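You operate a simulated robot arm through the tools that you are given. There is no shell and no other tool.

Carry out the task below with a simulated robot arm. There is one attempt and no reset: what you move stays moved.

JOB
Rivet the bunk bracket, then glue it on the plain bunk board.
Fine: one stroke of the press, the slide ends out; brush glue on the board's middle and put the brush back. Set down upright: glue brush. Where these are worked on the way, their far stop is far enough and under half their travel is too little: rivet press slide. A coat counts when it lies all over at full strength: go over it till it gets no stronger.

It is judged by the outcome, as a careful person would: the job done as asked, and still so three seconds after it is handed in. It fails if anything else is knocked over, pushed out of place, dropped, spilled or broken.

ROBOT AND FRAMES
A 6-joint arm with a two-finger gripper, fixed in place. Base frame: the origin is on the floor under the middle of its stand, x ahead of it, y to its left, z up. Readings come in mm, rad, newtons and seconds.
It reaches about 1572 mm from its shoulder. Its first joint turns from -2.897 to 2.897 rad. Payload 2.45 kg.
Tool frame: the origin (TCP) lies between the finger pads and is the grasp point; the fingertips stand 20 mm ahead of it; z points along the fingers, y is the line along which they close. The gripper opens to 140 mm; its body begins 168 mm behind the TCP.
Orientation is that of the tool frame in the base frame, as a unit quaternion [w, x, y, z]. With the fingers straight down and closing along the base's y, the tool's x points along the base's -x, its y along +y and its z along -z.

CONTROLS
- The arm moves only by the tool jog_arm. Its argument "commands" is a list of rows, each an object (a shift or turn left out is 0, a gripper value left out holds the last) with "angular": the turn, a rotation vector about the tool's x, y, z in units of 180 degrees (1.0 is 180 degrees), a list of three; "travel": the shift along the tool's x, y, z in units of 250 mm (1.0 is 250 mm), a list of three; "claw": the finger opening in mm, from 0 to 140. In form: [{"angular": [wx, wy, wz], "travel": [tx, ty, tz], "claw": claw}, ...]. A call has 1 to 20 rows; each row is the pose to reach, as a shift and turn from the pose commanded when the call began, along the tool's axes at that moment. A call with a number of a shift or a turn outside -1 to 1 is refused whole. A row lasts 0.2 s, in which the tool goes at most 50 mm and 0.15 rad; a call with a longer step from one row to the next is refused whole, and so is a gripper value outside its range. Where a pose cannot be reached the arm comes as near as it can. A force on the tool above 40 N (or 10 N above the force at the start of the call, whichever is more), or a blocked arm, ends the call early, and 0.2 s more pass. Each finger travels about 45 mm/s and halts on what it meets, pressing with about 30 N; the grip force reading is that of the motor and also rises with nothing between the fingers. The clock runs only during rows and for 0.2 s after the last one: add rows that repeat a pose to give the fingers time. The reply holds the time, the measured pose of the TCP, the force on the tool along the base axes, the opening and the grip force, in the units named above and with some noise, with the torque about the TCP (base axes, N m) and any sound that the robot's microphone picked up, and new pictures: "show" is both (left out), scene, wrist or none.
- Cameras (640 x 400 px; columns grow to the right, rows downward): "scene" is fixed at [221.7, -651.4, 1627]; the picture's right is [0.79, -0.61, 0.00], its down [-0.23, -0.30, -0.93] and it looks along [0.57, 0.73, -0.38] (base axes); focal length 367 px, centre (320, 200). "wrist" rides on the gripper at [78, 11, -209] in the tool frame; the picture's right is [-0.14, 0.99, 0.00], its down [-0.92, -0.13, -0.37] and it looks along [-0.37, -0.05, 0.93] (tool axes); focal length 280 px, centre (320, 200). There is no depth. A picture from a camera that has moved, and an enlarged one, comes with that camera's place and axes in the base frame and with its lens.
- inspect(camera, box): a new picture of the part [left, top, right, bottom] of that camera's present view, enlarged. No time passes.
- job_done(): hands the job in; it is judged then, once.

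Nothing tells you positions but the pictures and the camera data. Unless the task says otherwise, let go and move clear before handing in.

The tools are called after "Call:" by a JSON object that holds its "name" and its "arguments". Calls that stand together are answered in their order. jog_arm: Moves the arm, as the interface text tells. Its arguments: {"type":"object","properties":{"commands":{"type":"array"},"show":{"type":"string","enum":["both","scene","wrist","none"]}},"required":["commands"]} The other tools are called the same way: inspect (camera, box) takes an enlarged picture of a part of a camera's view; job_done () hands the job in.

At the start:

```text
time_s: 0.0
tool_pos: [556.3, 410.8, 1353.4]
ee_rot: [0.0, 0.0, 1.0, 0.002]
ft_force: [-0.3, 0.0, 0.2]
wrist_torque: [0.01, 0.01, 0.01]
gripper_width: 140.2
gripper_force: 0.1
```

scene: 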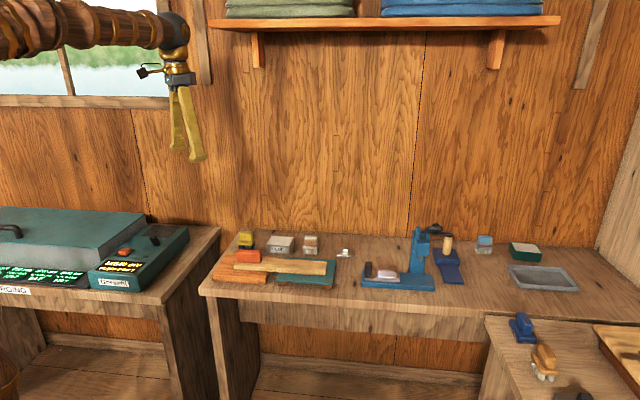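
wrist: 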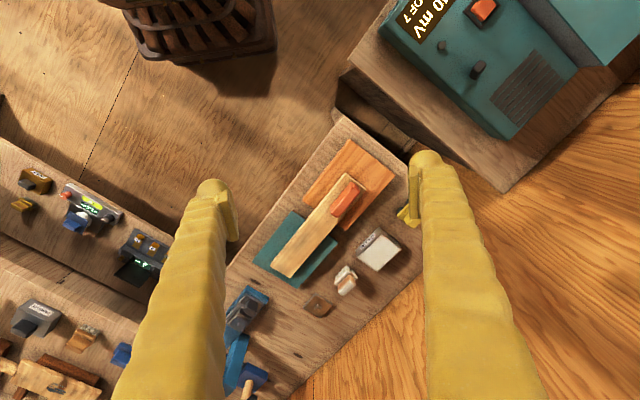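

I see a workbench with boards, a blue press, and small items; I'll look at close-ups before moving anything.

Call:
{"name": "inspect", "arguments": {"camera": "scene", "box": [200, 215, 360, 315]}}

Call:
{"name": "inspect", "arguments": {"camera": "scene", "box": [340, 215, 500, 315]}}

Call:
{"name": "inspect", "arguments": {"camera": "scene", "box": [480, 220, 640, 400]}}

Call:
{"name": "inspect", "arguments": {"camera": "wrist", "box": [220, 110, 420, 320]}}

Call:
{"name": "inspect", "arguments": {"camera": "wrist", "box": [0, 150, 240, 400]}}

```text
4.00 times, centred on (280, 265) of scene
camera zoom: at [221.7, -651.4, 1627.0], right [0.79, -0.61, 0.0], down [-0.23, -0.3, -0.93], along [0.57, 0.73, -0.38], focal length 1467 px, centre (480, -60)
```

zoom: 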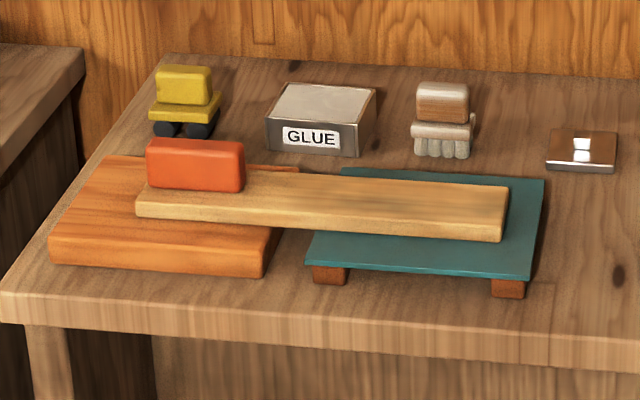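

```text
4.00 times, centred on (420, 265) of scene
camera zoom: at [221.7, -651.4, 1627.0], right [0.79, -0.61, 0.0], down [-0.23, -0.3, -0.93], along [0.57, 0.73, -0.38], focal length 1467 px, centre (-80, -60)
```

zoom: 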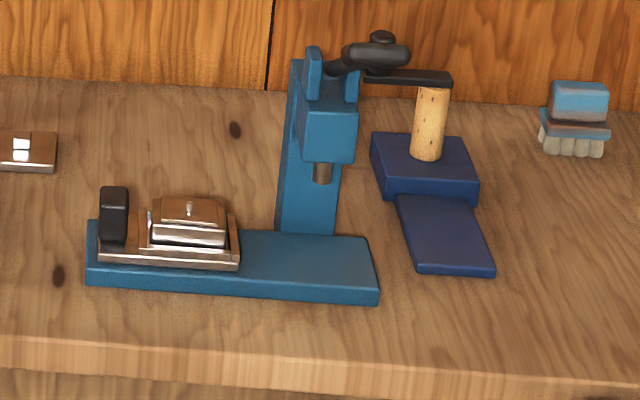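

```text
2.22 times, centred on (560, 310) of scene
camera zoom: at [221.7, -651.4, 1627.0], right [0.79, -0.61, 0.0], down [-0.23, -0.3, -0.93], along [0.57, 0.73, -0.38], focal length 815 px, centre (-213, -44)
```

zoom: 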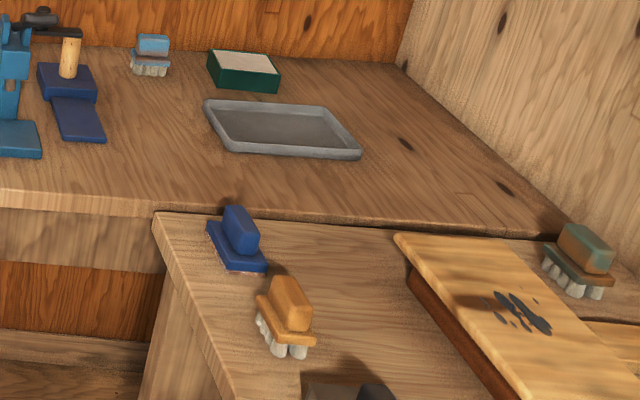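

```text
1.90 times, centred on (320, 215) of wrist
camera zoom: at [477.8, 420.5, 1561.6], right [0.14, 0.99, 0.0], down [0.92, -0.13, 0.37], along [0.37, -0.05, -0.93], focal length 534 px, centre (320, 171)
```

zoom: 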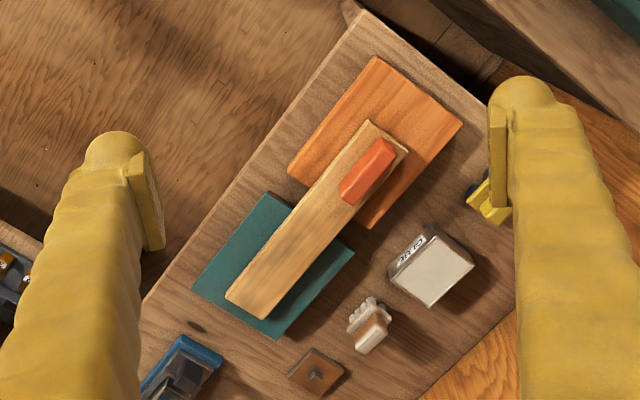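

```text
1.60 times, centred on (120, 275) of wrist
camera zoom: at [477.8, 420.5, 1561.6], right [0.14, 0.99, 0.0], down [0.92, -0.13, 0.37], along [0.37, -0.05, -0.93], focal length 449 px, centre (640, 80)
```

zoom: 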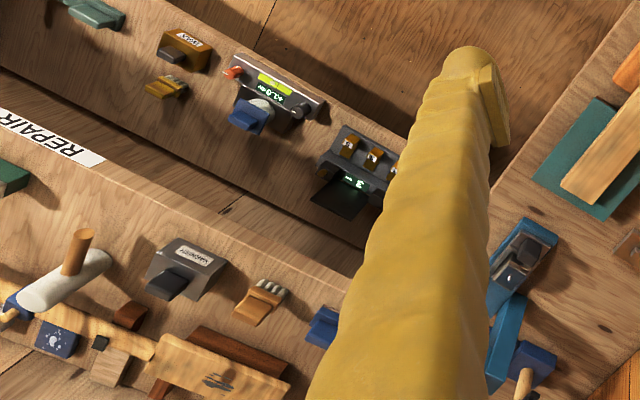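

The bench with the glue tin is at roughly z≈835 mm with the press around (1090, 94). I'll move the wrist camera over the left part of the bench for a closer look.

Call:
{"name": "jog_arm", "arguments": {"commands": [{"travel": [-0.137, 0.0, 0.114]}, {"travel": [-0.274, 0.0, 0.228]}, {"travel": [-0.411, 0.0, 0.342]}, {"travel": [-0.548, 0.0, 0.456]}, {"travel": [-0.685, 0.0, 0.57]}, {"travel": [-0.822, 0.0, 0.684]}, {"travel": [-0.92, 0.0, 0.8]}, {"travel": [-0.92, 0.0, 0.8]}]}}

```text
time_s: 1.8
tool_pos: [786.5, 414.4, 1153.5]
ee_rot: [0.0, 0.0, 1.0, 0.001]
ft_force: [0.2, 0.2, -0.7]
wrist_torque: [0.05, 0.0, -0.01]
gripper_width: 140.2
gripper_force: 0.0
camera wrist: at [707.6, 421.7, 1361.5], right [0.14, 0.99, 0.0], down [0.92, -0.13, 0.37], along [0.37, -0.05, -0.93], focal length 280 px, centre (320, 200)
```

scene: 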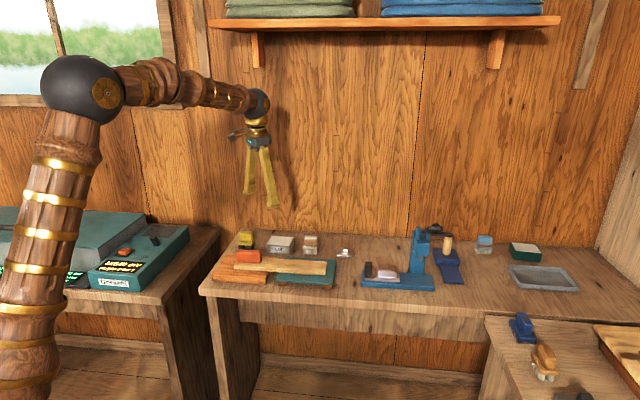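
wrist: 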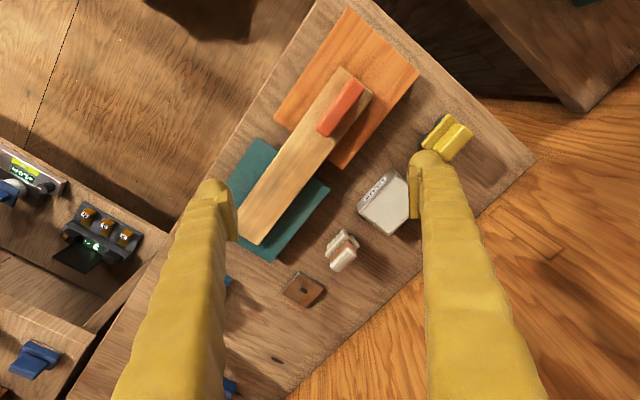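

I'm now above the left part of the bench; zooming in on the boards, glue tin, brushes and the brown plate.

Call:
{"name": "inspect", "arguments": {"camera": "wrist", "box": [220, 20, 420, 145]}}

Call:
{"name": "inspect", "arguments": {"camera": "wrist", "box": [230, 170, 430, 320]}}

Call:
{"name": "inspect", "arguments": {"camera": "scene", "box": [350, 220, 470, 300]}}

Call:
{"name": "inspect", "arguments": {"camera": "scene", "box": [0, 190, 220, 310]}}

```text
3.20 times, centred on (320, 82) of wrist
camera zoom: at [707.6, 421.7, 1361.5], right [0.14, 0.99, 0.0], down [0.92, -0.13, 0.37], along [0.37, -0.05, -0.93], focal length 897 px, centre (320, 576)
```

zoom: 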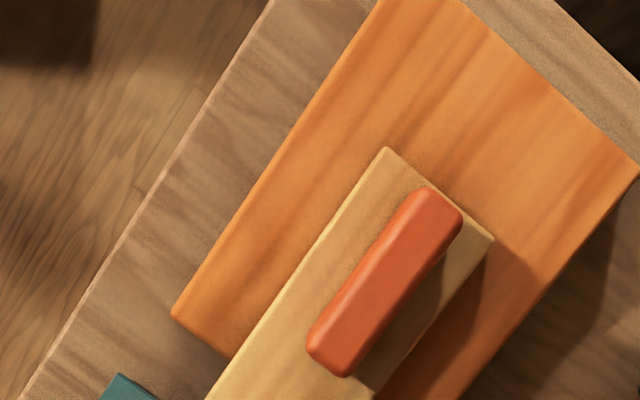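

```text
2.67 times, centred on (330, 245) of wrist
camera zoom: at [707.6, 421.7, 1361.5], right [0.14, 0.99, 0.0], down [0.92, -0.13, 0.37], along [0.37, -0.05, -0.93], focal length 748 px, centre (293, 80)
```

zoom: 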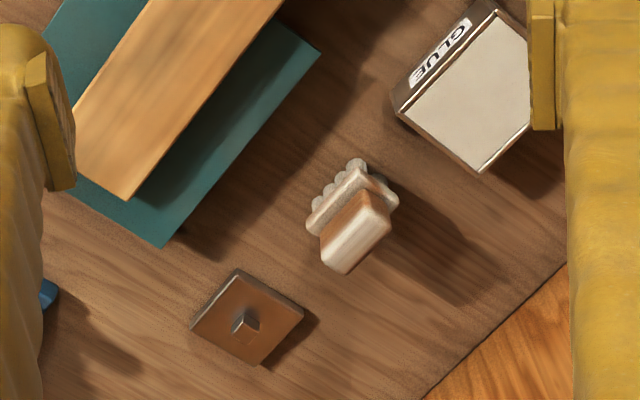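

```text
5.00 times, centred on (410, 260) of scene
camera zoom: at [221.7, -651.4, 1627.0], right [0.79, -0.61, 0.0], down [-0.23, -0.3, -0.93], along [0.57, 0.73, -0.38], focal length 1834 px, centre (-130, -100)
```

zoom: 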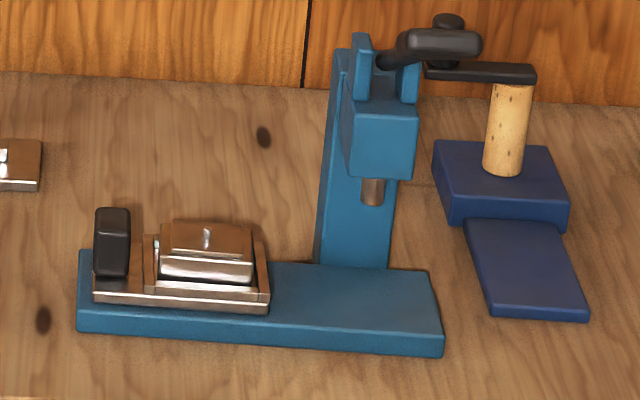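

```text
2.91 times, centred on (110, 250) of scene
camera zoom: at [221.7, -651.4, 1627.0], right [0.79, -0.61, 0.0], down [-0.23, -0.3, -0.93], along [0.57, 0.73, -0.38], focal length 1067 px, centre (931, 54)
```

zoom: 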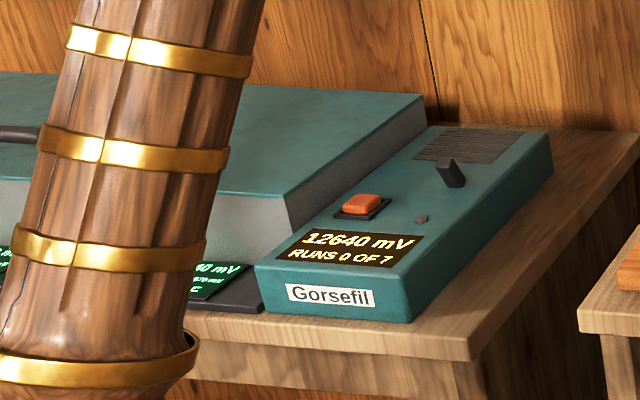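

The slide of the press holds a brown/steel piece with a pin, and another brown plate with a stub lies on the bench. I'll move right to look at the press and the other benches before deciding which pieces are meant.

Call:
{"name": "jog_arm", "arguments": {"commands": [{"travel": [0.0, -0.18, -0.05]}, {"travel": [0.0, -0.36, -0.1]}, {"travel": [0.0, -0.54, -0.1]}, {"travel": [0.0, -0.72, -0.1]}, {"travel": [-0.1, -0.86, -0.1]}, {"travel": [-0.24, -1.0, -0.1]}, {"travel": [-0.24, -1.0, -0.1]}]}}

```text
time_s: 3.4
tool_pos: [845.6, 160.9, 1178.1]
ee_rot: [0.001, 0.0, 1.0, 0.001]
ft_force: [-0.3, 0.3, -0.1]
wrist_torque: [0.04, 0.02, 0.01]
gripper_width: 139.9
gripper_force: 0.1
camera wrist: at [768.1, 169.9, 1386.4], right [0.14, 0.99, 0.0], down [0.92, -0.13, 0.37], along [0.37, -0.05, -0.93], focal length 280 px, centre (320, 200)
```

scene: 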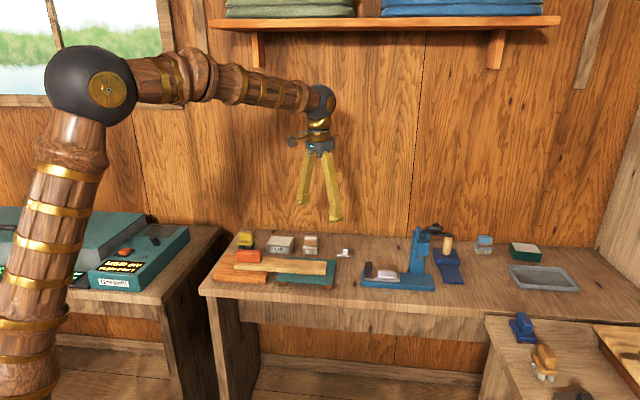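
wrist: 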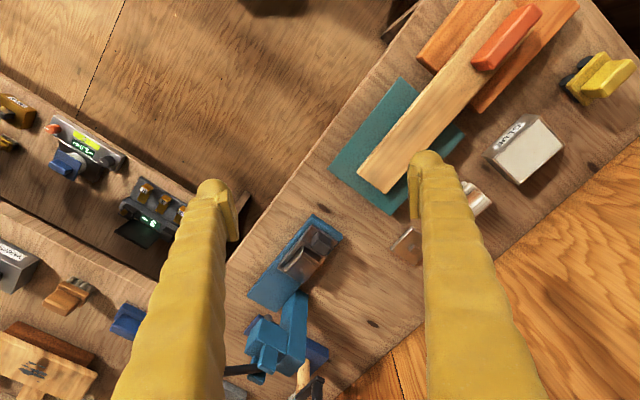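

Call:
{"name": "inspect", "arguments": {"camera": "wrist", "box": [200, 200, 400, 400]}}

Call:
{"name": "inspect", "arguments": {"camera": "wrist", "box": [0, 80, 200, 400]}}

Call:
{"name": "inspect", "arguments": {"camera": "wrist", "box": [320, 0, 640, 220]}}

```text
2.00 times, centred on (300, 300) of wrist
camera zoom: at [768.1, 169.9, 1386.4], right [0.14, 0.99, 0.0], down [0.92, -0.13, 0.37], along [0.37, -0.05, -0.93], focal length 561 px, centre (360, 0)
```

zoom: 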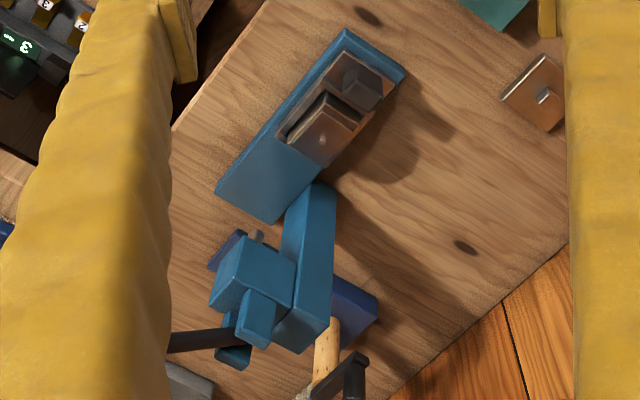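

```text
1.25 times, centred on (100, 240) of wrist
camera zoom: at [768.1, 169.9, 1386.4], right [0.14, 0.99, 0.0], down [0.92, -0.13, 0.37], along [0.37, -0.05, -0.93], focal length 350 px, centre (595, 150)
```

zoom: 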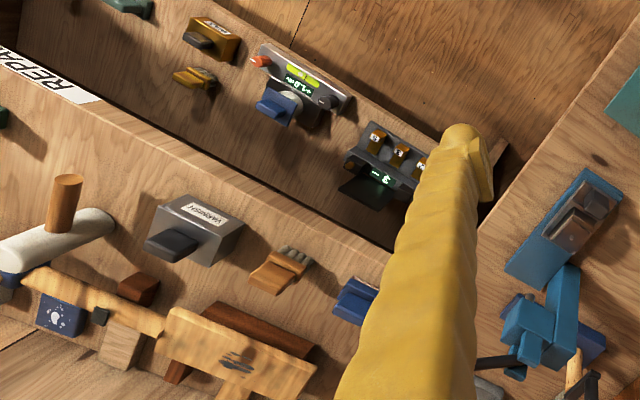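

```text
1.82 times, centred on (480, 110) of wrist
camera zoom: at [768.1, 169.9, 1386.4], right [0.14, 0.99, 0.0], down [0.92, -0.13, 0.37], along [0.37, -0.05, -0.93], focal length 510 px, centre (29, 364)
```

zoom: 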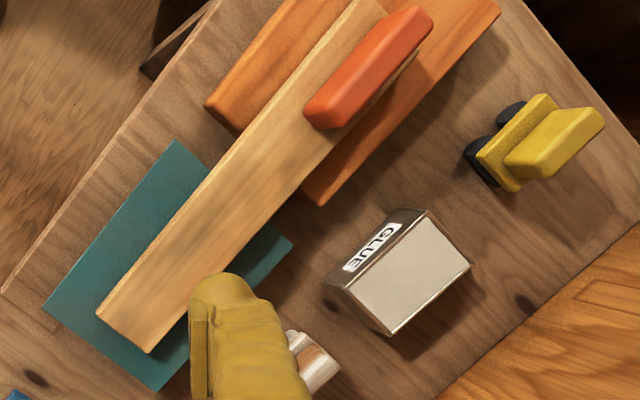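

The enlarged views are rendered fresh, so I'll zoom much tighter with the scene camera on the boards, plates and press.

Call:
{"name": "inspect", "arguments": {"camera": "scene", "box": [225, 245, 275, 285]}}

Call:
{"name": "inspect", "arguments": {"camera": "scene", "box": [270, 250, 340, 292]}}

Call:
{"name": "inspect", "arguments": {"camera": "scene", "box": [295, 230, 360, 265]}}

Call:
{"name": "inspect", "arguments": {"camera": "scene", "box": [358, 255, 410, 295]}}

Call:
{"name": "inspect", "arguments": {"camera": "scene", "box": [230, 225, 270, 255]}}

```text
10.00 times, centred on (250, 265) of scene
camera zoom: at [221.7, -651.4, 1627.0], right [0.79, -0.61, 0.0], down [-0.23, -0.3, -0.93], along [0.57, 0.73, -0.38], focal length 3668 px, centre (1020, -450)
```

zoom: 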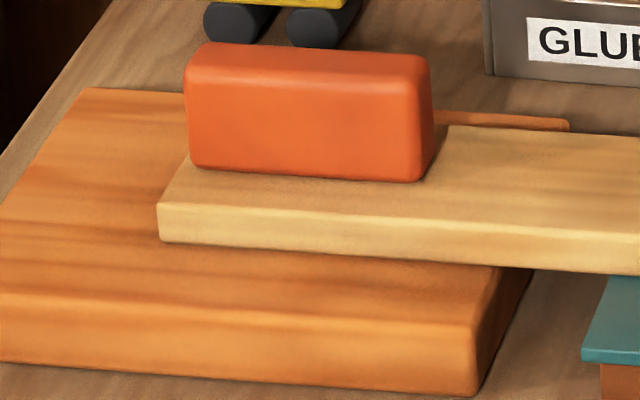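

```text
9.14 times, centred on (305, 271) of scene
camera zoom: at [221.7, -651.4, 1627.0], right [0.79, -0.61, 0.0], down [-0.23, -0.3, -0.93], along [0.57, 0.73, -0.38], focal length 3353 px, centre (457, -449)
```

zoom: 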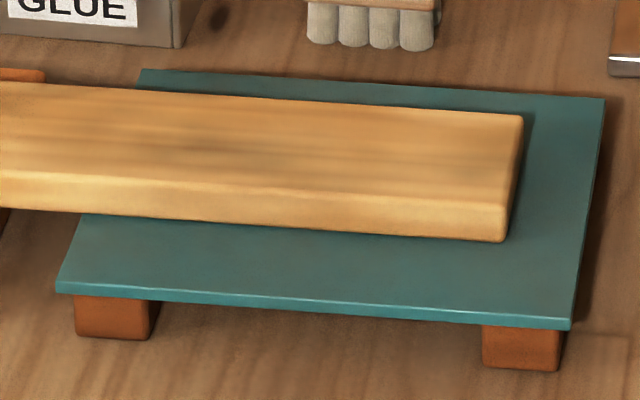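

```text
9.85 times, centred on (328, 248) of scene
camera zoom: at [221.7, -651.4, 1627.0], right [0.79, -0.61, 0.0], down [-0.23, -0.3, -0.93], along [0.57, 0.73, -0.38], focal length 3611 px, centre (246, -268)
```

zoom: 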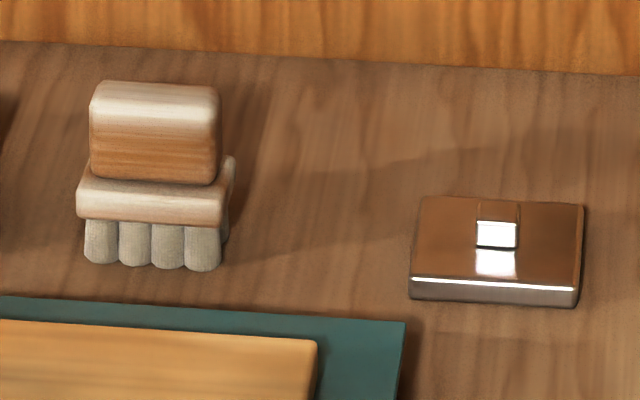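

```text
10.00 times, centred on (384, 275) of scene
camera zoom: at [221.7, -651.4, 1627.0], right [0.79, -0.61, 0.0], down [-0.23, -0.3, -0.93], along [0.57, 0.73, -0.38], focal length 3668 px, centre (-320, -550)
```

zoom: 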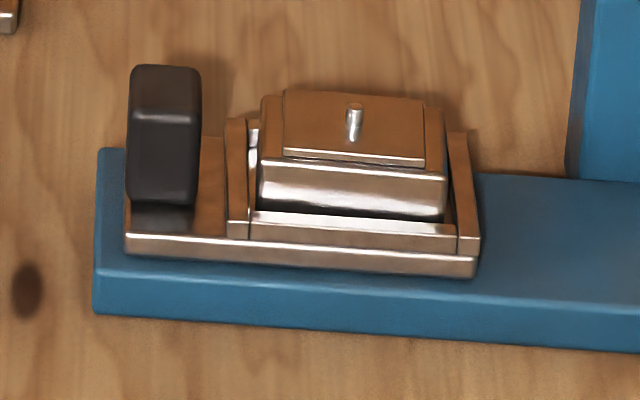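

```text
13.33 times, centred on (250, 240) of scene
camera zoom: at [221.7, -651.4, 1627.0], right [0.79, -0.61, 0.0], down [-0.23, -0.3, -0.93], along [0.57, 0.73, -0.38], focal length 4890 px, centre (1253, -333)
```

zoom: 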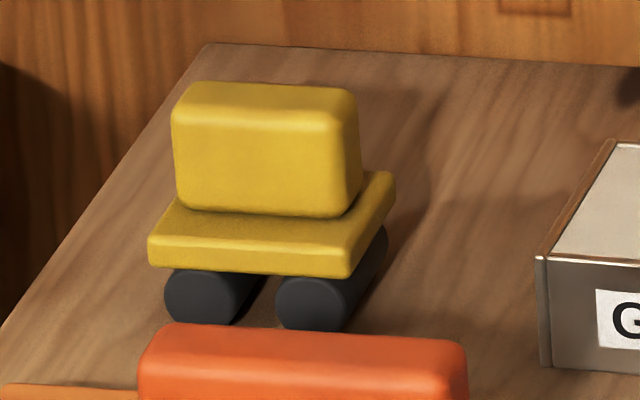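

The slide's nest holds a piece with an unset rivet pin; a pale plank lies across an orange slab and a teal footed board with a red block on it. I need to see the whole shop to know which is "the plain bunk board", so I'll survey the other benches.

Call:
{"name": "jog_arm", "arguments": {"commands": [{"travel": [0.1, -0.16, -0.04]}, {"travel": [0.2, -0.32, -0.08]}, {"travel": [0.3, -0.48, -0.12]}, {"travel": [0.4, -0.64, -0.16]}, {"travel": [0.45, -0.82, -0.2]}, {"travel": [0.5, -1.0, -0.24]}, {"travel": [0.5, -1.0, -0.24]}], "show": "wrist"}}

Call:
{"name": "jog_arm", "arguments": {"commands": [{"travel": [0, -0.19, -0.03]}, {"travel": [0, -0.38, -0.06]}, {"travel": [0, -0.57, -0.09]}, {"travel": [0, -0.76, -0.12]}, {"travel": [0, -0.95, -0.12]}, {"travel": [0, -0.95, -0.12]}], "show": "wrist"}}

```text
time_s: 5.0
tool_pos: [721.2, -89.0, 1238.0]
ee_rot: [-0.001, 0.0, 1.0, 0.001]
ft_force: [0.7, -0.4, -0.3]
wrist_torque: [0.03, -0.04, -0.01]
gripper_width: 139.9
gripper_force: 0.1
camera wrist: at [643.5, -80.2, 1445.6], right [0.14, 0.99, 0.0], down [0.92, -0.13, 0.37], along [0.37, -0.05, -0.93], focal length 280 px, centre (320, 200)
```

wrist: 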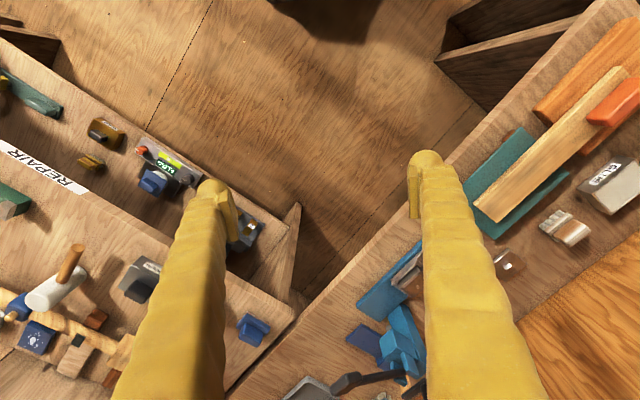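

```text
time_s: 6.4
tool_pos: [721.3, -326.0, 1267.1]
ee_rot: [0.0, 0.0, 1.0, 0.001]
ft_force: [-0.7, 0.0, 0.8]
wrist_torque: [-0.01, -0.02, 0.01]
gripper_width: 139.9
gripper_force: 0.0
camera wrist: at [643.7, -317.5, 1475.0], right [0.14, 0.99, 0.0], down [0.92, -0.13, 0.37], along [0.37, -0.05, -0.93], focal length 280 px, centre (320, 200)
```

wrist: 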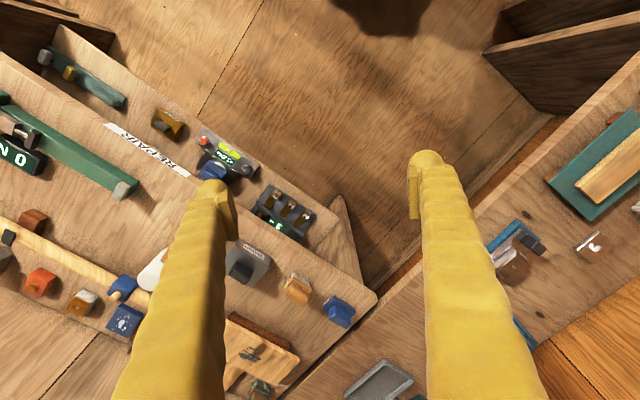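

Call:
{"name": "jog_arm", "arguments": {"commands": [{"travel": [0, -0.19, -0.03]}, {"travel": [0, -0.38, -0.06]}, {"travel": [0, -0.57, -0.09]}, {"travel": [0, -0.76, -0.12]}, {"travel": [0, -0.95, -0.12]}, {"travel": [0, -0.95, -0.12]}], "show": "wrist"}}

Call:
{"name": "inspect", "arguments": {"camera": "wrist", "box": [0, 0, 420, 200]}}

Call:
{"name": "inspect", "arguments": {"camera": "wrist", "box": [0, 180, 420, 400]}}

```text
time_s: 7.8
tool_pos: [720.1, -563.7, 1296.1]
ee_rot: [0.001, 0.0, 1.0, 0.002]
ft_force: [-0.3, 0.1, 0.0]
wrist_torque: [-0.01, 0.02, 0.02]
gripper_width: 139.9
gripper_force: 0.1
camera wrist: at [642.4, -555.5, 1503.8], right [0.14, 0.99, 0.0], down [0.92, -0.13, 0.37], along [0.37, -0.05, -0.93], focal length 280 px, centre (320, 200)
```

wrist: 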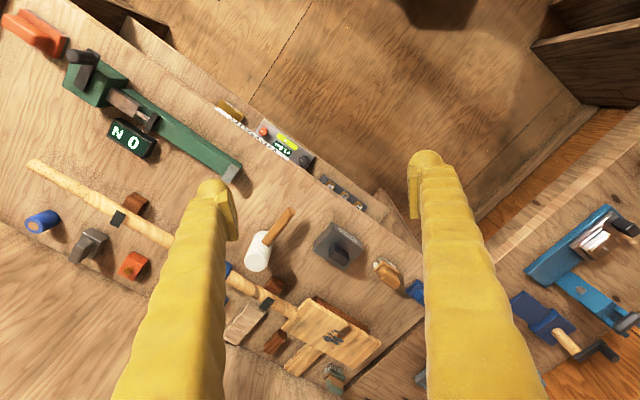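

```text
1.52 times, centred on (210, 100) of wrist
camera zoom: at [642.4, -555.5, 1503.8], right [0.14, 0.99, 0.0], down [0.92, -0.13, 0.37], along [0.37, -0.05, -0.93], focal length 427 px, centre (488, 352)
```

zoom: 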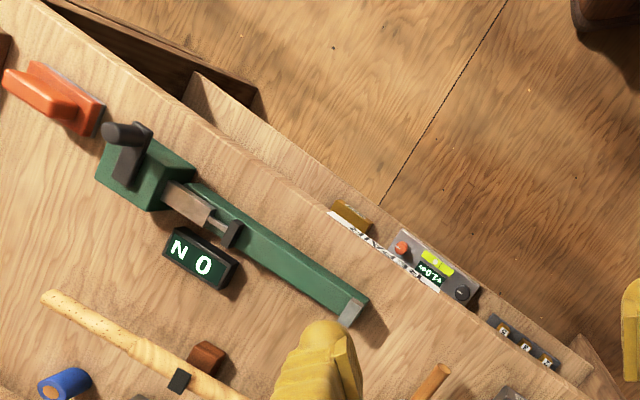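

```text
1.52 times, centred on (210, 290) of wrist
camera zoom: at [642.4, -555.5, 1503.8], right [0.14, 0.99, 0.0], down [0.92, -0.13, 0.37], along [0.37, -0.05, -0.93], focal length 427 px, centre (488, 63)
```

zoom: 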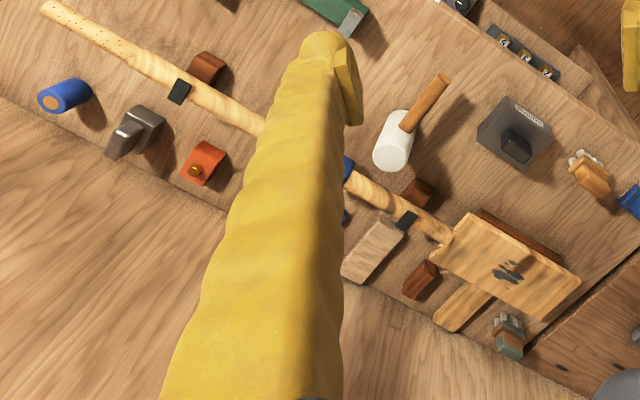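

The right-hand bench is a separate oar-repair station, so the job's items are all on the first bench. I'll travel back, turning the tool 45° to line up with that bench for close-ups.

Call:
{"name": "jog_arm", "arguments": {"commands": [{"travel": [0, 0.19, 0]}, {"travel": [0, 0.38, 0]}, {"travel": [0, 0.57, 0]}, {"travel": [0, 0.76, 0]}, {"travel": [0, 0.96, 0]}], "show": "none"}}

Call:
{"name": "jog_arm", "arguments": {"commands": [{"travel": [0, 0.19, 0]}, {"travel": [0, 0.38, 0]}, {"travel": [0, 0.57, 0]}, {"travel": [0, 0.76, 0]}, {"travel": [0, 0.96, 0]}], "show": "none"}}

Call:
{"name": "jog_arm", "arguments": {"commands": [{"travel": [0, 0.16, 0], "angular": [0, 0, -0.042]}, {"travel": [0, 0.32, 0], "angular": [0, 0, -0.084]}, {"travel": [0, 0.48, 0], "angular": [0, 0, -0.126]}, {"travel": [0, 0.64, 0], "angular": [0, 0, -0.168]}, {"travel": [0, 0.8, 0], "angular": [0, 0, -0.21]}, {"travel": [0, 0.88, 0], "angular": [0, 0, -0.25]}, {"travel": [0, 0.88, 0], "angular": [0, 0, -0.25]}]}}

```text
time_s: 9.0
tool_pos: [720.9, -320.9, 1297.1]
ee_rot: [0.0, 0.0, 1.0, 0.001]
ft_force: [-1.0, -0.2, 0.2]
wrist_torque: [0.0, 0.04, -0.03]
gripper_width: 139.9
gripper_force: 0.0
```

```text
time_s: 10.2
tool_pos: [720.9, -81.8, 1297.6]
ee_rot: [0.001, 0.0, 1.0, 0.001]
ft_force: [-0.6, -0.6, -0.5]
wrist_torque: [-0.02, -0.04, -0.03]
gripper_width: 140.3
gripper_force: 0.2
```

```text
time_s: 11.8
tool_pos: [719.8, 138.8, 1299.2]
ee_rot: [0.001, -0.383, 0.924, 0.001]
ft_force: [1.3, 0.2, 0.1]
wrist_torque: [0.0, -0.02, 0.0]
gripper_width: 139.8
gripper_force: 0.1
camera wrist: at [657.5, 87.7, 1506.0], right [-0.6, 0.8, 0.0], down [0.74, 0.56, 0.37], along [0.29, 0.22, -0.93], focal length 280 px, centre (320, 200)
```

scene: 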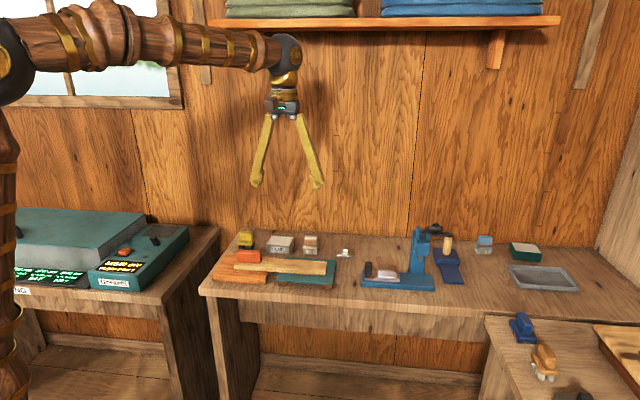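
wrist: 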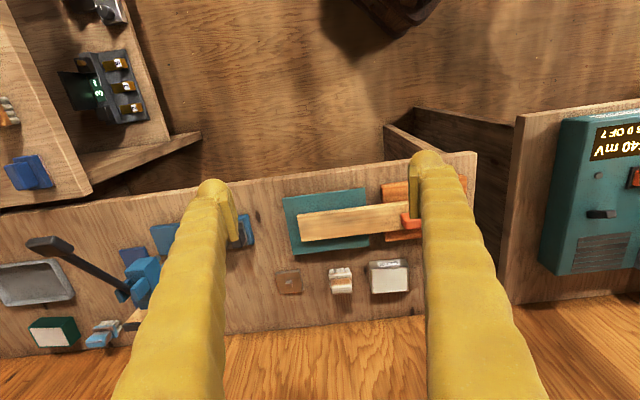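

Call:
{"name": "inspect", "arguments": {"camera": "wrist", "box": [0, 210, 260, 370]}}

Call:
{"name": "inspect", "arguments": {"camera": "wrist", "box": [270, 170, 480, 310]}}

Call:
{"name": "inspect", "arguments": {"camera": "scene", "box": [400, 220, 470, 300]}}

```text
2.46 times, centred on (130, 290) of wrist
camera zoom: at [657.5, 87.7, 1506.0], right [-0.6, 0.8, 0.0], down [0.74, 0.56, 0.37], along [0.29, 0.22, -0.93], focal length 690 px, centre (788, -22)
```

zoom: 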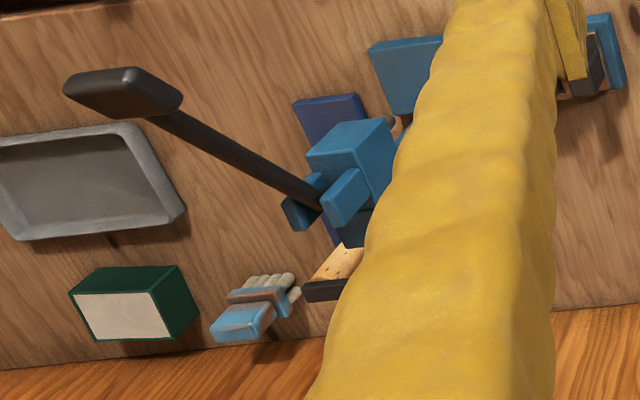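

```text
2.86 times, centred on (375, 240) of wrist
camera zoom: at [657.5, 87.7, 1506.0], right [-0.6, 0.8, 0.0], down [0.74, 0.56, 0.37], along [0.29, 0.22, -0.93], focal length 801 px, centre (163, 86)
```

zoom: 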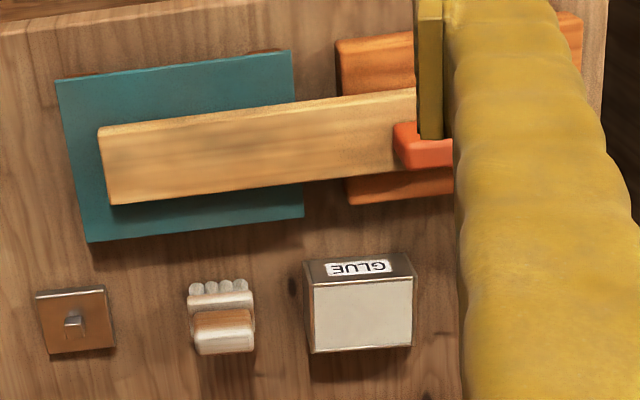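

```text
5.00 times, centred on (435, 260) of scene
camera zoom: at [221.7, -651.4, 1627.0], right [0.79, -0.61, 0.0], down [-0.23, -0.3, -0.93], along [0.57, 0.73, -0.38], focal length 1834 px, centre (-255, -100)
```

zoom: 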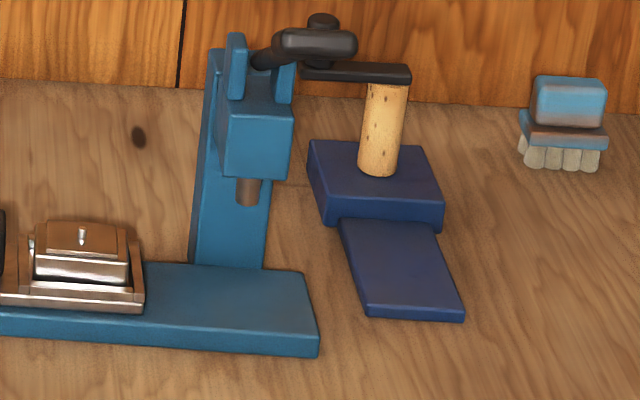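

The lever's grip sits near (1069, −102, 1145) with its pivot near (1175, 3, 1058), so it swings in a vertical plane toward the robot. Now I'll get a close view of the red block and the boards.

Call:
{"name": "jog_arm", "arguments": {"commands": [{"travel": [-0.06, 0.14, 0.1]}, {"travel": [-0.12, 0.28, 0.2]}, {"travel": [-0.18, 0.42, 0.3]}, {"travel": [-0.24, 0.56, 0.4]}, {"travel": [-0.3, 0.7, 0.5]}, {"travel": [-0.372, 0.82, 0.6]}, {"travel": [-0.372, 0.82, 0.6]}], "show": "wrist"}}

```text
time_s: 13.4
tool_pos: [641.2, 347.7, 1147.1]
ee_rot: [0.001, -0.383, 0.924, 0.0]
ft_force: [0.1, 0.5, 0.1]
wrist_torque: [0.0, 0.0, 0.01]
gripper_width: 139.9
gripper_force: 0.1
camera wrist: at [578.2, 298.7, 1356.0], right [-0.6, 0.8, 0.0], down [0.74, 0.56, 0.37], along [0.29, 0.22, -0.93], focal length 280 px, centre (320, 200)
```

wrist: 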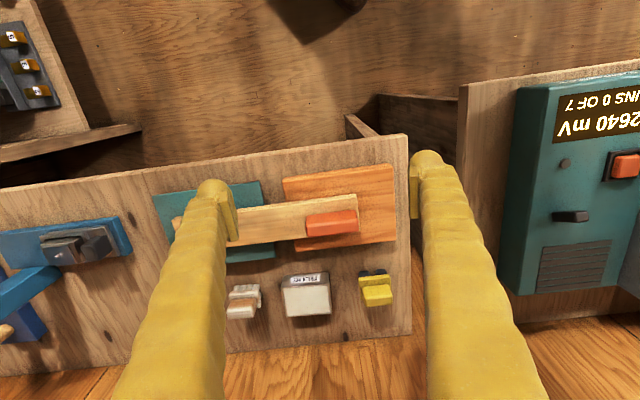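

Call:
{"name": "inspect", "arguments": {"camera": "wrist", "box": [225, 150, 425, 275]}}

Call:
{"name": "inspect", "arguments": {"camera": "wrist", "box": [290, 190, 370, 250]}}

Call:
{"name": "inspect", "arguments": {"camera": "wrist", "box": [220, 255, 410, 345]}}

Call:
{"name": "inspect", "arguments": {"camera": "wrist", "box": [0, 200, 160, 350]}}

```text
3.20 times, centred on (325, 212) of wrist
camera zoom: at [578.2, 298.7, 1356.0], right [-0.6, 0.8, 0.0], down [0.74, 0.56, 0.37], along [0.29, 0.22, -0.93], focal length 897 px, centre (304, 160)
```

zoom: 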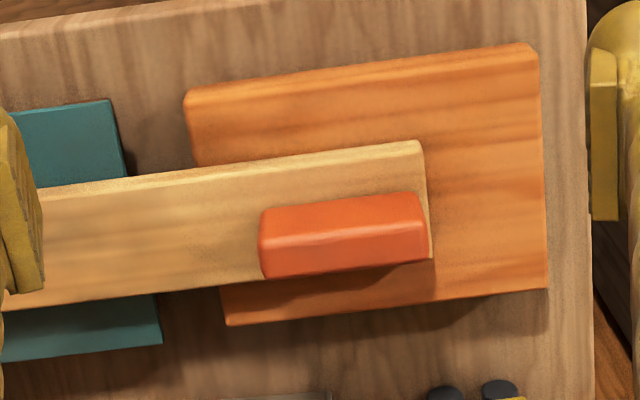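

```text
6.67 times, centred on (330, 220) of wrist
camera zoom: at [578.2, 298.7, 1356.0], right [-0.6, 0.8, 0.0], down [0.74, 0.56, 0.37], along [0.29, 0.22, -0.93], focal length 1869 px, centre (253, 67)
```

zoom: 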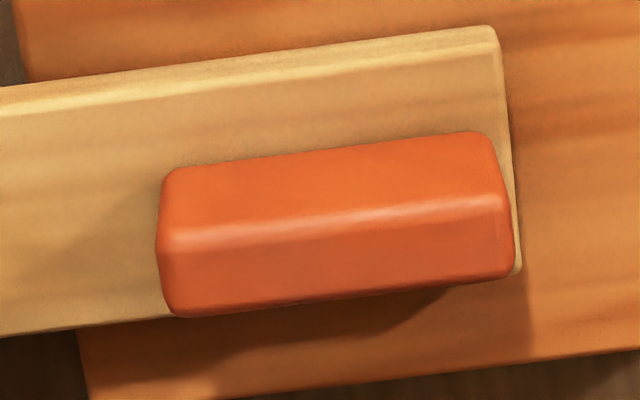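

```text
3.37 times, centred on (315, 300) of wrist
camera zoom: at [578.2, 298.7, 1356.0], right [-0.6, 0.8, 0.0], down [0.74, 0.56, 0.37], along [0.29, 0.22, -0.93], focal length 944 px, centre (337, -137)
```

zoom: 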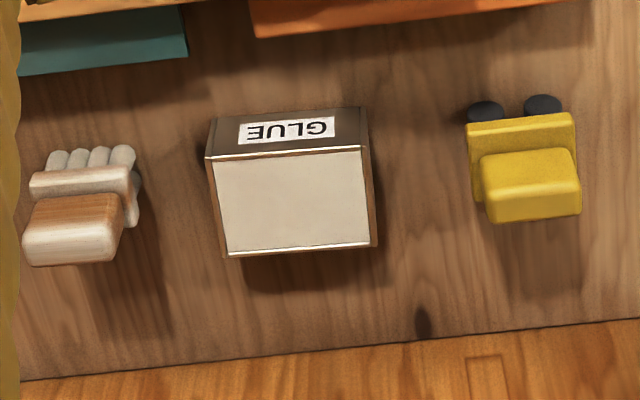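

```text
2.67 times, centred on (80, 275) of wrist
camera zoom: at [578.2, 298.7, 1356.0], right [-0.6, 0.8, 0.0], down [0.74, 0.56, 0.37], along [0.29, 0.22, -0.93], focal length 748 px, centre (960, 0)
```

zoom: 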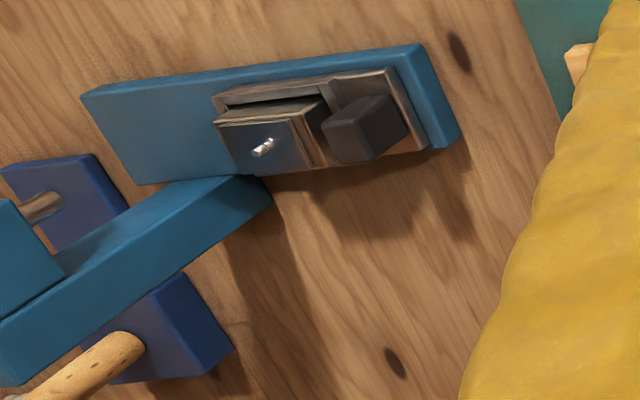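

I'll drop and tilt the camera forward to look at the boards side-on from the front of the bench.

Call:
{"name": "jog_arm", "arguments": {"commands": [{"travel": [0.065, -0.08, 0.1], "angular": [0, -0.04, 0]}, {"travel": [0.13, -0.16, 0.2], "angular": [0, -0.08, 0]}, {"travel": [0.19, -0.24, 0.3], "angular": [0, -0.12, 0]}, {"travel": [0.25, -0.33, 0.4], "angular": [0, -0.16, 0]}, {"travel": [0.32, -0.41, 0.5], "angular": [0, -0.2, 0]}, {"travel": [0.38, -0.49, 0.6], "angular": [0, -0.222, 0]}, {"travel": [0.38, -0.49, 0.6], "angular": [0, -0.222, 0]}]}}

```text
time_s: 15.0
tool_pos: [661.5, 194.5, 997.9]
ee_rot: [0.316, -0.36, 0.868, 0.131]
ft_force: [-0.5, 0.5, -0.1]
wrist_torque: [0.0, 0.01, 0.0]
gripper_width: 140.1
gripper_force: 0.0
camera wrist: at [516.4, 62.3, 1106.8], right [-0.63, 0.78, 0.09], down [0.42, 0.24, 0.87], along [0.66, 0.58, -0.48], focal length 280 px, centre (320, 200)
```

scene: 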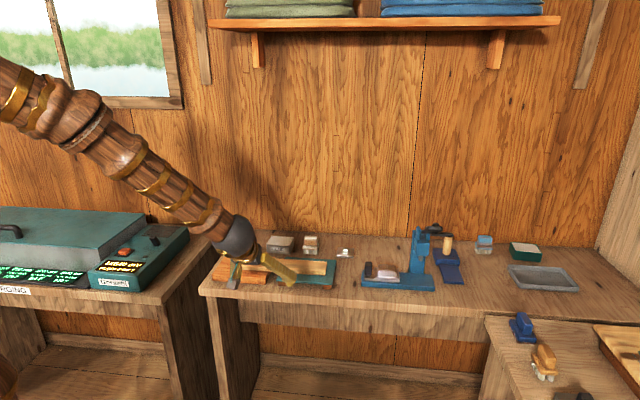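
wrist: 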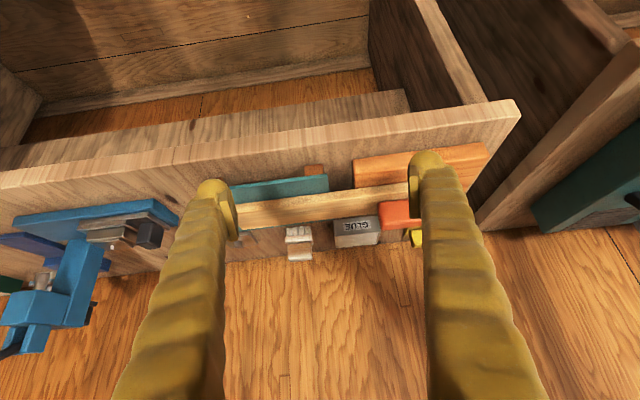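

Call:
{"name": "inspect", "arguments": {"camera": "wrist", "box": [225, 140, 425, 270]}}

Call:
{"name": "inspect", "arguments": {"camera": "wrist", "box": [230, 155, 340, 235]}}

Call:
{"name": "inspect", "arguments": {"camera": "wrist", "box": [0, 190, 200, 340]}}

```text
3.08 times, centred on (325, 205) of wrist
camera zoom: at [516.4, 62.3, 1106.8], right [-0.63, 0.78, 0.09], down [0.42, 0.24, 0.87], along [0.66, 0.58, -0.48], focal length 863 px, centre (305, 185)
```

zoom: 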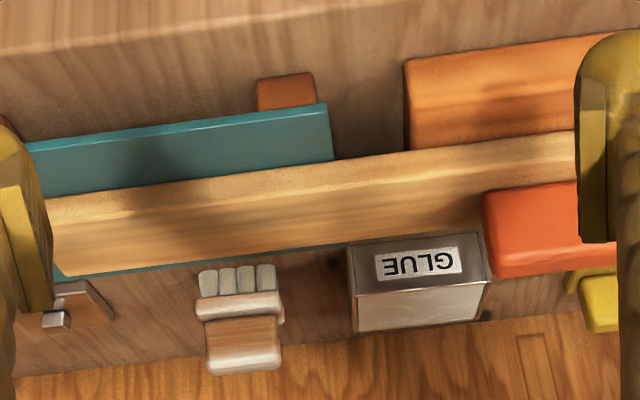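

```text
5.00 times, centred on (285, 195) of wrist
camera zoom: at [516.4, 62.3, 1106.8], right [-0.63, 0.78, 0.09], down [0.42, 0.24, 0.87], along [0.66, 0.58, -0.48], focal length 1402 px, centre (495, 225)
```

zoom: 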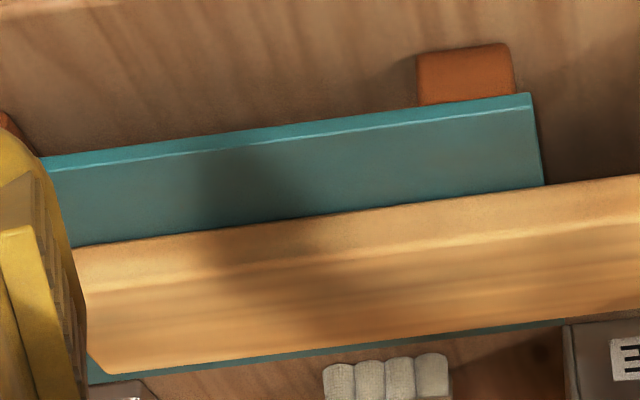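

```text
2.67 times, centred on (100, 265) of wrist
camera zoom: at [516.4, 62.3, 1106.8], right [-0.63, 0.78, 0.09], down [0.42, 0.24, 0.87], along [0.66, 0.58, -0.48], focal length 748 px, centre (907, 27)
```

zoom: 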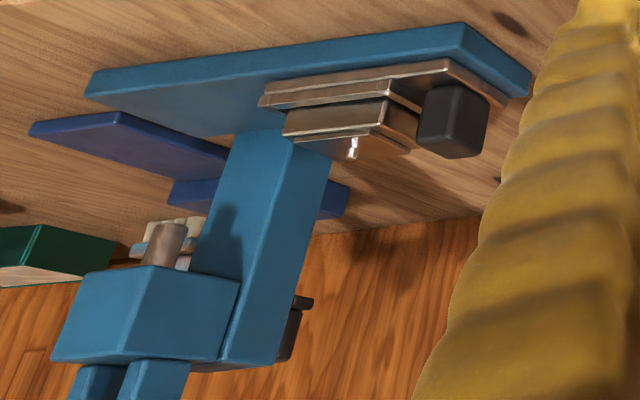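

The orange slab and the teal footed board have the same ~200×150 mm footprint, with the plank and red block lying across both middles. I'll settle the board question later; first I'll take a closer overhead look at the rivet press.

Call:
{"name": "jog_arm", "arguments": {"commands": [{"travel": [-0.1025, -0.12, -0.0445], "angular": [0, 0.02775, 0]}, {"travel": [-0.205, -0.24, -0.089], "angular": [0, 0.0555, 0]}, {"travel": [-0.3075, -0.36, -0.1335], "angular": [0, 0.08325, 0]}, {"travel": [-0.41, -0.48, -0.178], "angular": [0, 0.111, 0]}, {"travel": [-0.5125, -0.6, -0.2225], "angular": [0, 0.13875, 0]}, {"travel": [-0.615, -0.72, -0.267], "angular": [0, 0.1665, 0]}, {"travel": [-0.7175, -0.84, -0.3115], "angular": [0, 0.19425, 0]}, {"travel": [-0.82, -0.96, -0.356], "angular": [0, 0.222, 0]}, {"travel": [-0.82, -0.96, -0.356], "angular": [0, 0.222, 0]}]}}

```text
time_s: 17.0
tool_pos: [901.5, 95.2, 1197.9]
ee_rot: [0.001, -0.382, 0.924, 0.0]
ft_force: [0.6, -0.5, 0.2]
wrist_torque: [-0.01, -0.01, -0.05]
gripper_width: 140.1
gripper_force: 0.0
camera wrist: at [838.9, 45.0, 1406.8], right [-0.6, 0.8, 0.0], down [0.74, 0.56, 0.37], along [0.29, 0.22, -0.93], focal length 280 px, centre (320, 200)
```

scene: 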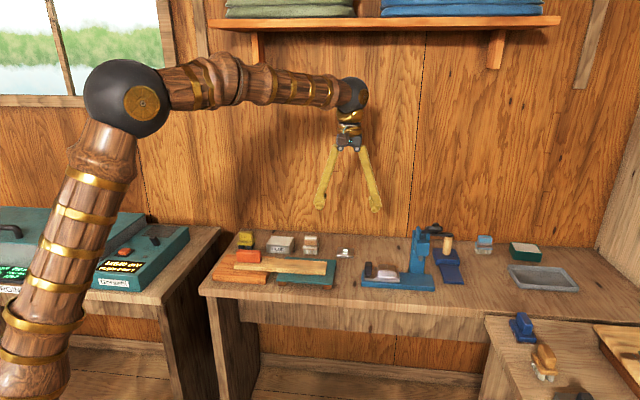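
wrist: 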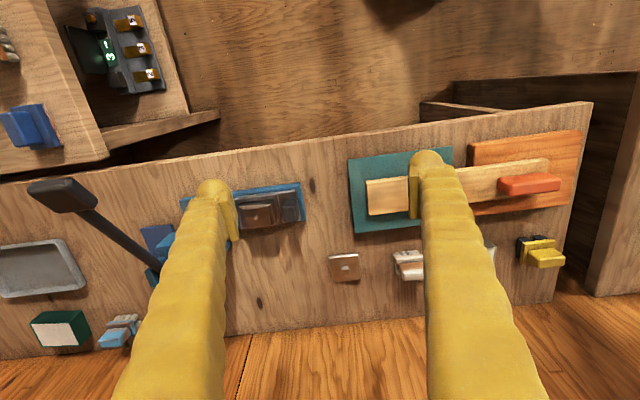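

Call:
{"name": "jog_arm", "arguments": {"commands": [{"travel": [0, -0.17, -0.06]}, {"travel": [0, -0.34, -0.12]}, {"travel": [0, -0.5, -0.12]}, {"travel": [0, -0.5, -0.12]}], "show": "wrist"}}

Call:
{"name": "inspect", "arguments": {"camera": "wrist", "box": [230, 140, 430, 300]}}

Call:
{"name": "inspect", "arguments": {"camera": "wrist", "box": [60, 140, 220, 400]}}

```text
time_s: 18.0
tool_pos: [991.2, 7.5, 1228.7]
ee_rot: [0.001, -0.383, 0.924, 0.001]
ft_force: [0.5, -0.6, 0.0]
wrist_torque: [0.0, 0.01, -0.02]
gripper_width: 140.0
gripper_force: 0.0
camera wrist: at [927.7, -43.1, 1436.0], right [-0.6, 0.8, 0.0], down [0.74, 0.56, 0.37], along [0.29, 0.22, -0.93], focal length 280 px, centre (320, 200)
```

wrist: 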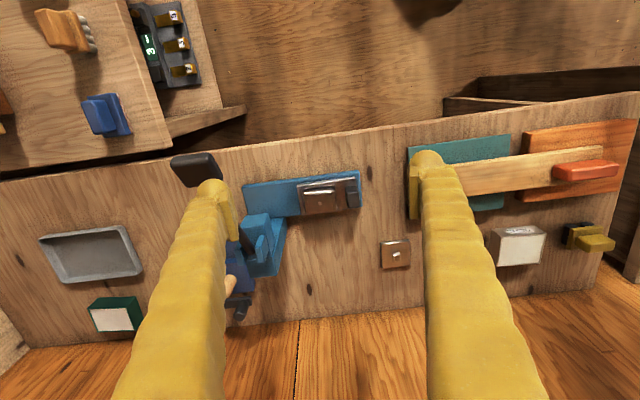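

```text
2.50 times, centred on (330, 220) of wrist
camera zoom: at [927.7, -43.1, 1436.0], right [-0.6, 0.8, 0.0], down [0.74, 0.56, 0.37], along [0.29, 0.22, -0.93], focal length 701 px, centre (295, 150)
```

zoom: 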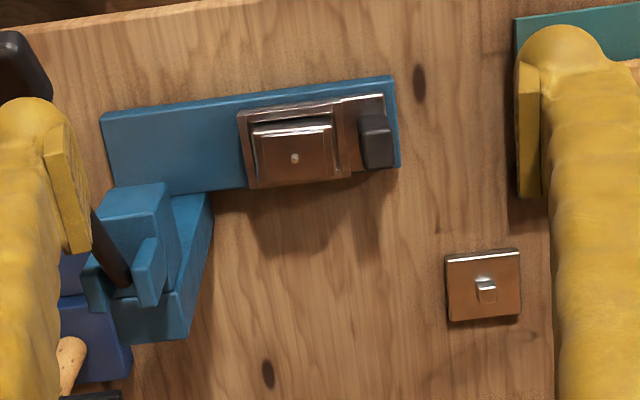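

```text
1.54 times, centred on (140, 270) of wrist
camera zoom: at [927.7, -43.1, 1436.0], right [-0.6, 0.8, 0.0], down [0.74, 0.56, 0.37], along [0.29, 0.22, -0.93], focal length 431 px, centre (597, 92)
```

zoom: 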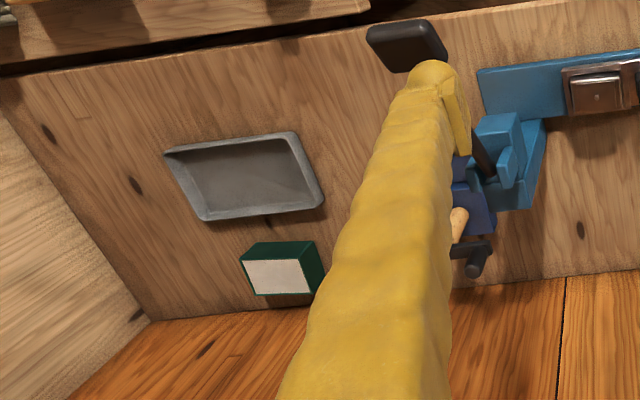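

Pin top works out near u≈717, v≈840, z≈913 (bench axes) and the slide's black grip near u≈651, v≈842. I'll zoom on the nest, the loose plate and the press head before touching anything.

Call:
{"name": "inspect", "arguments": {"camera": "wrist", "box": [295, 165, 365, 220]}}

Call:
{"name": "inspect", "arguments": {"camera": "wrist", "box": [370, 230, 420, 275]}}

Call:
{"name": "inspect", "arguments": {"camera": "scene", "box": [405, 222, 465, 262]}}

Call:
{"name": "inspect", "arguments": {"camera": "scene", "box": [364, 258, 404, 288]}}

```text
7.27 times, centred on (330, 192) of wrist
camera zoom: at [927.7, -43.1, 1436.0], right [-0.6, 0.8, 0.0], down [0.74, 0.56, 0.37], along [0.29, 0.22, -0.93], focal length 2039 px, centre (247, 254)
```

zoom: 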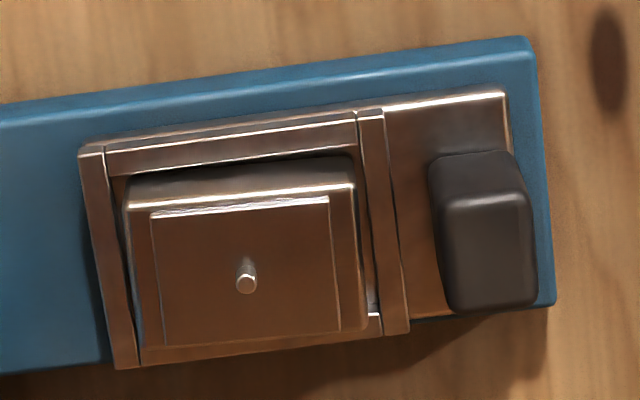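

```text
8.89 times, centred on (395, 252) of wrist
camera zoom: at [927.7, -43.1, 1436.0], right [-0.6, 0.8, 0.0], down [0.74, 0.56, 0.37], along [0.29, 0.22, -0.93], focal length 2492 px, centre (-347, -267)
```

zoom: 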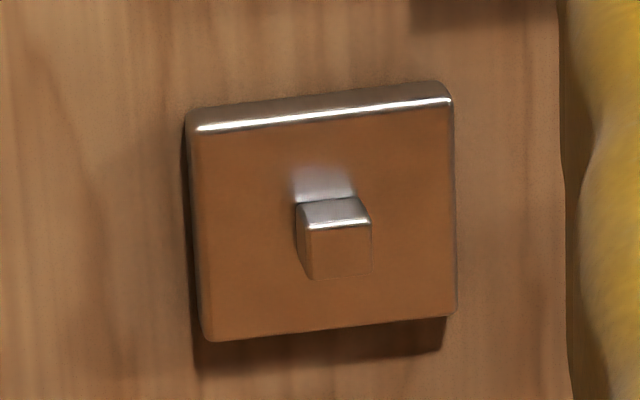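

```text
10.00 times, centred on (435, 242) of scene
camera zoom: at [221.7, -651.4, 1627.0], right [0.79, -0.61, 0.0], down [-0.23, -0.3, -0.93], along [0.57, 0.73, -0.38], focal length 3668 px, centre (-830, -220)
```

zoom: 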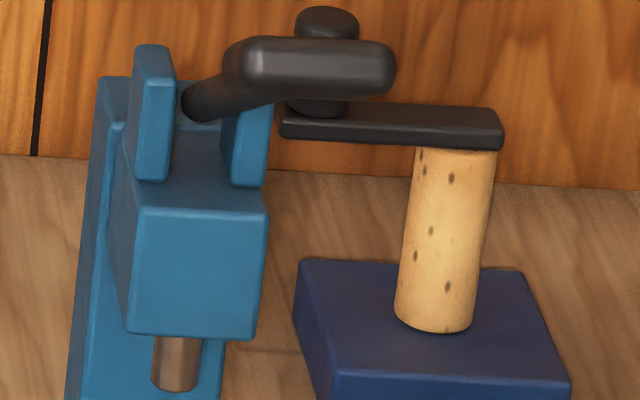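

```text
13.33 times, centred on (384, 273) of scene
camera zoom: at [221.7, -651.4, 1627.0], right [0.79, -0.61, 0.0], down [-0.23, -0.3, -0.93], along [0.57, 0.73, -0.38], focal length 4890 px, centre (-533, -773)
```

zoom: 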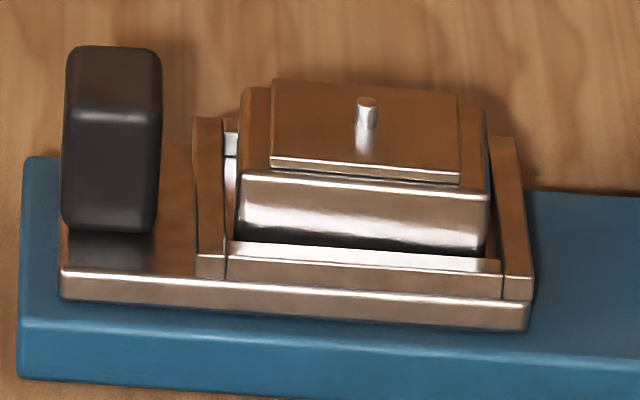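

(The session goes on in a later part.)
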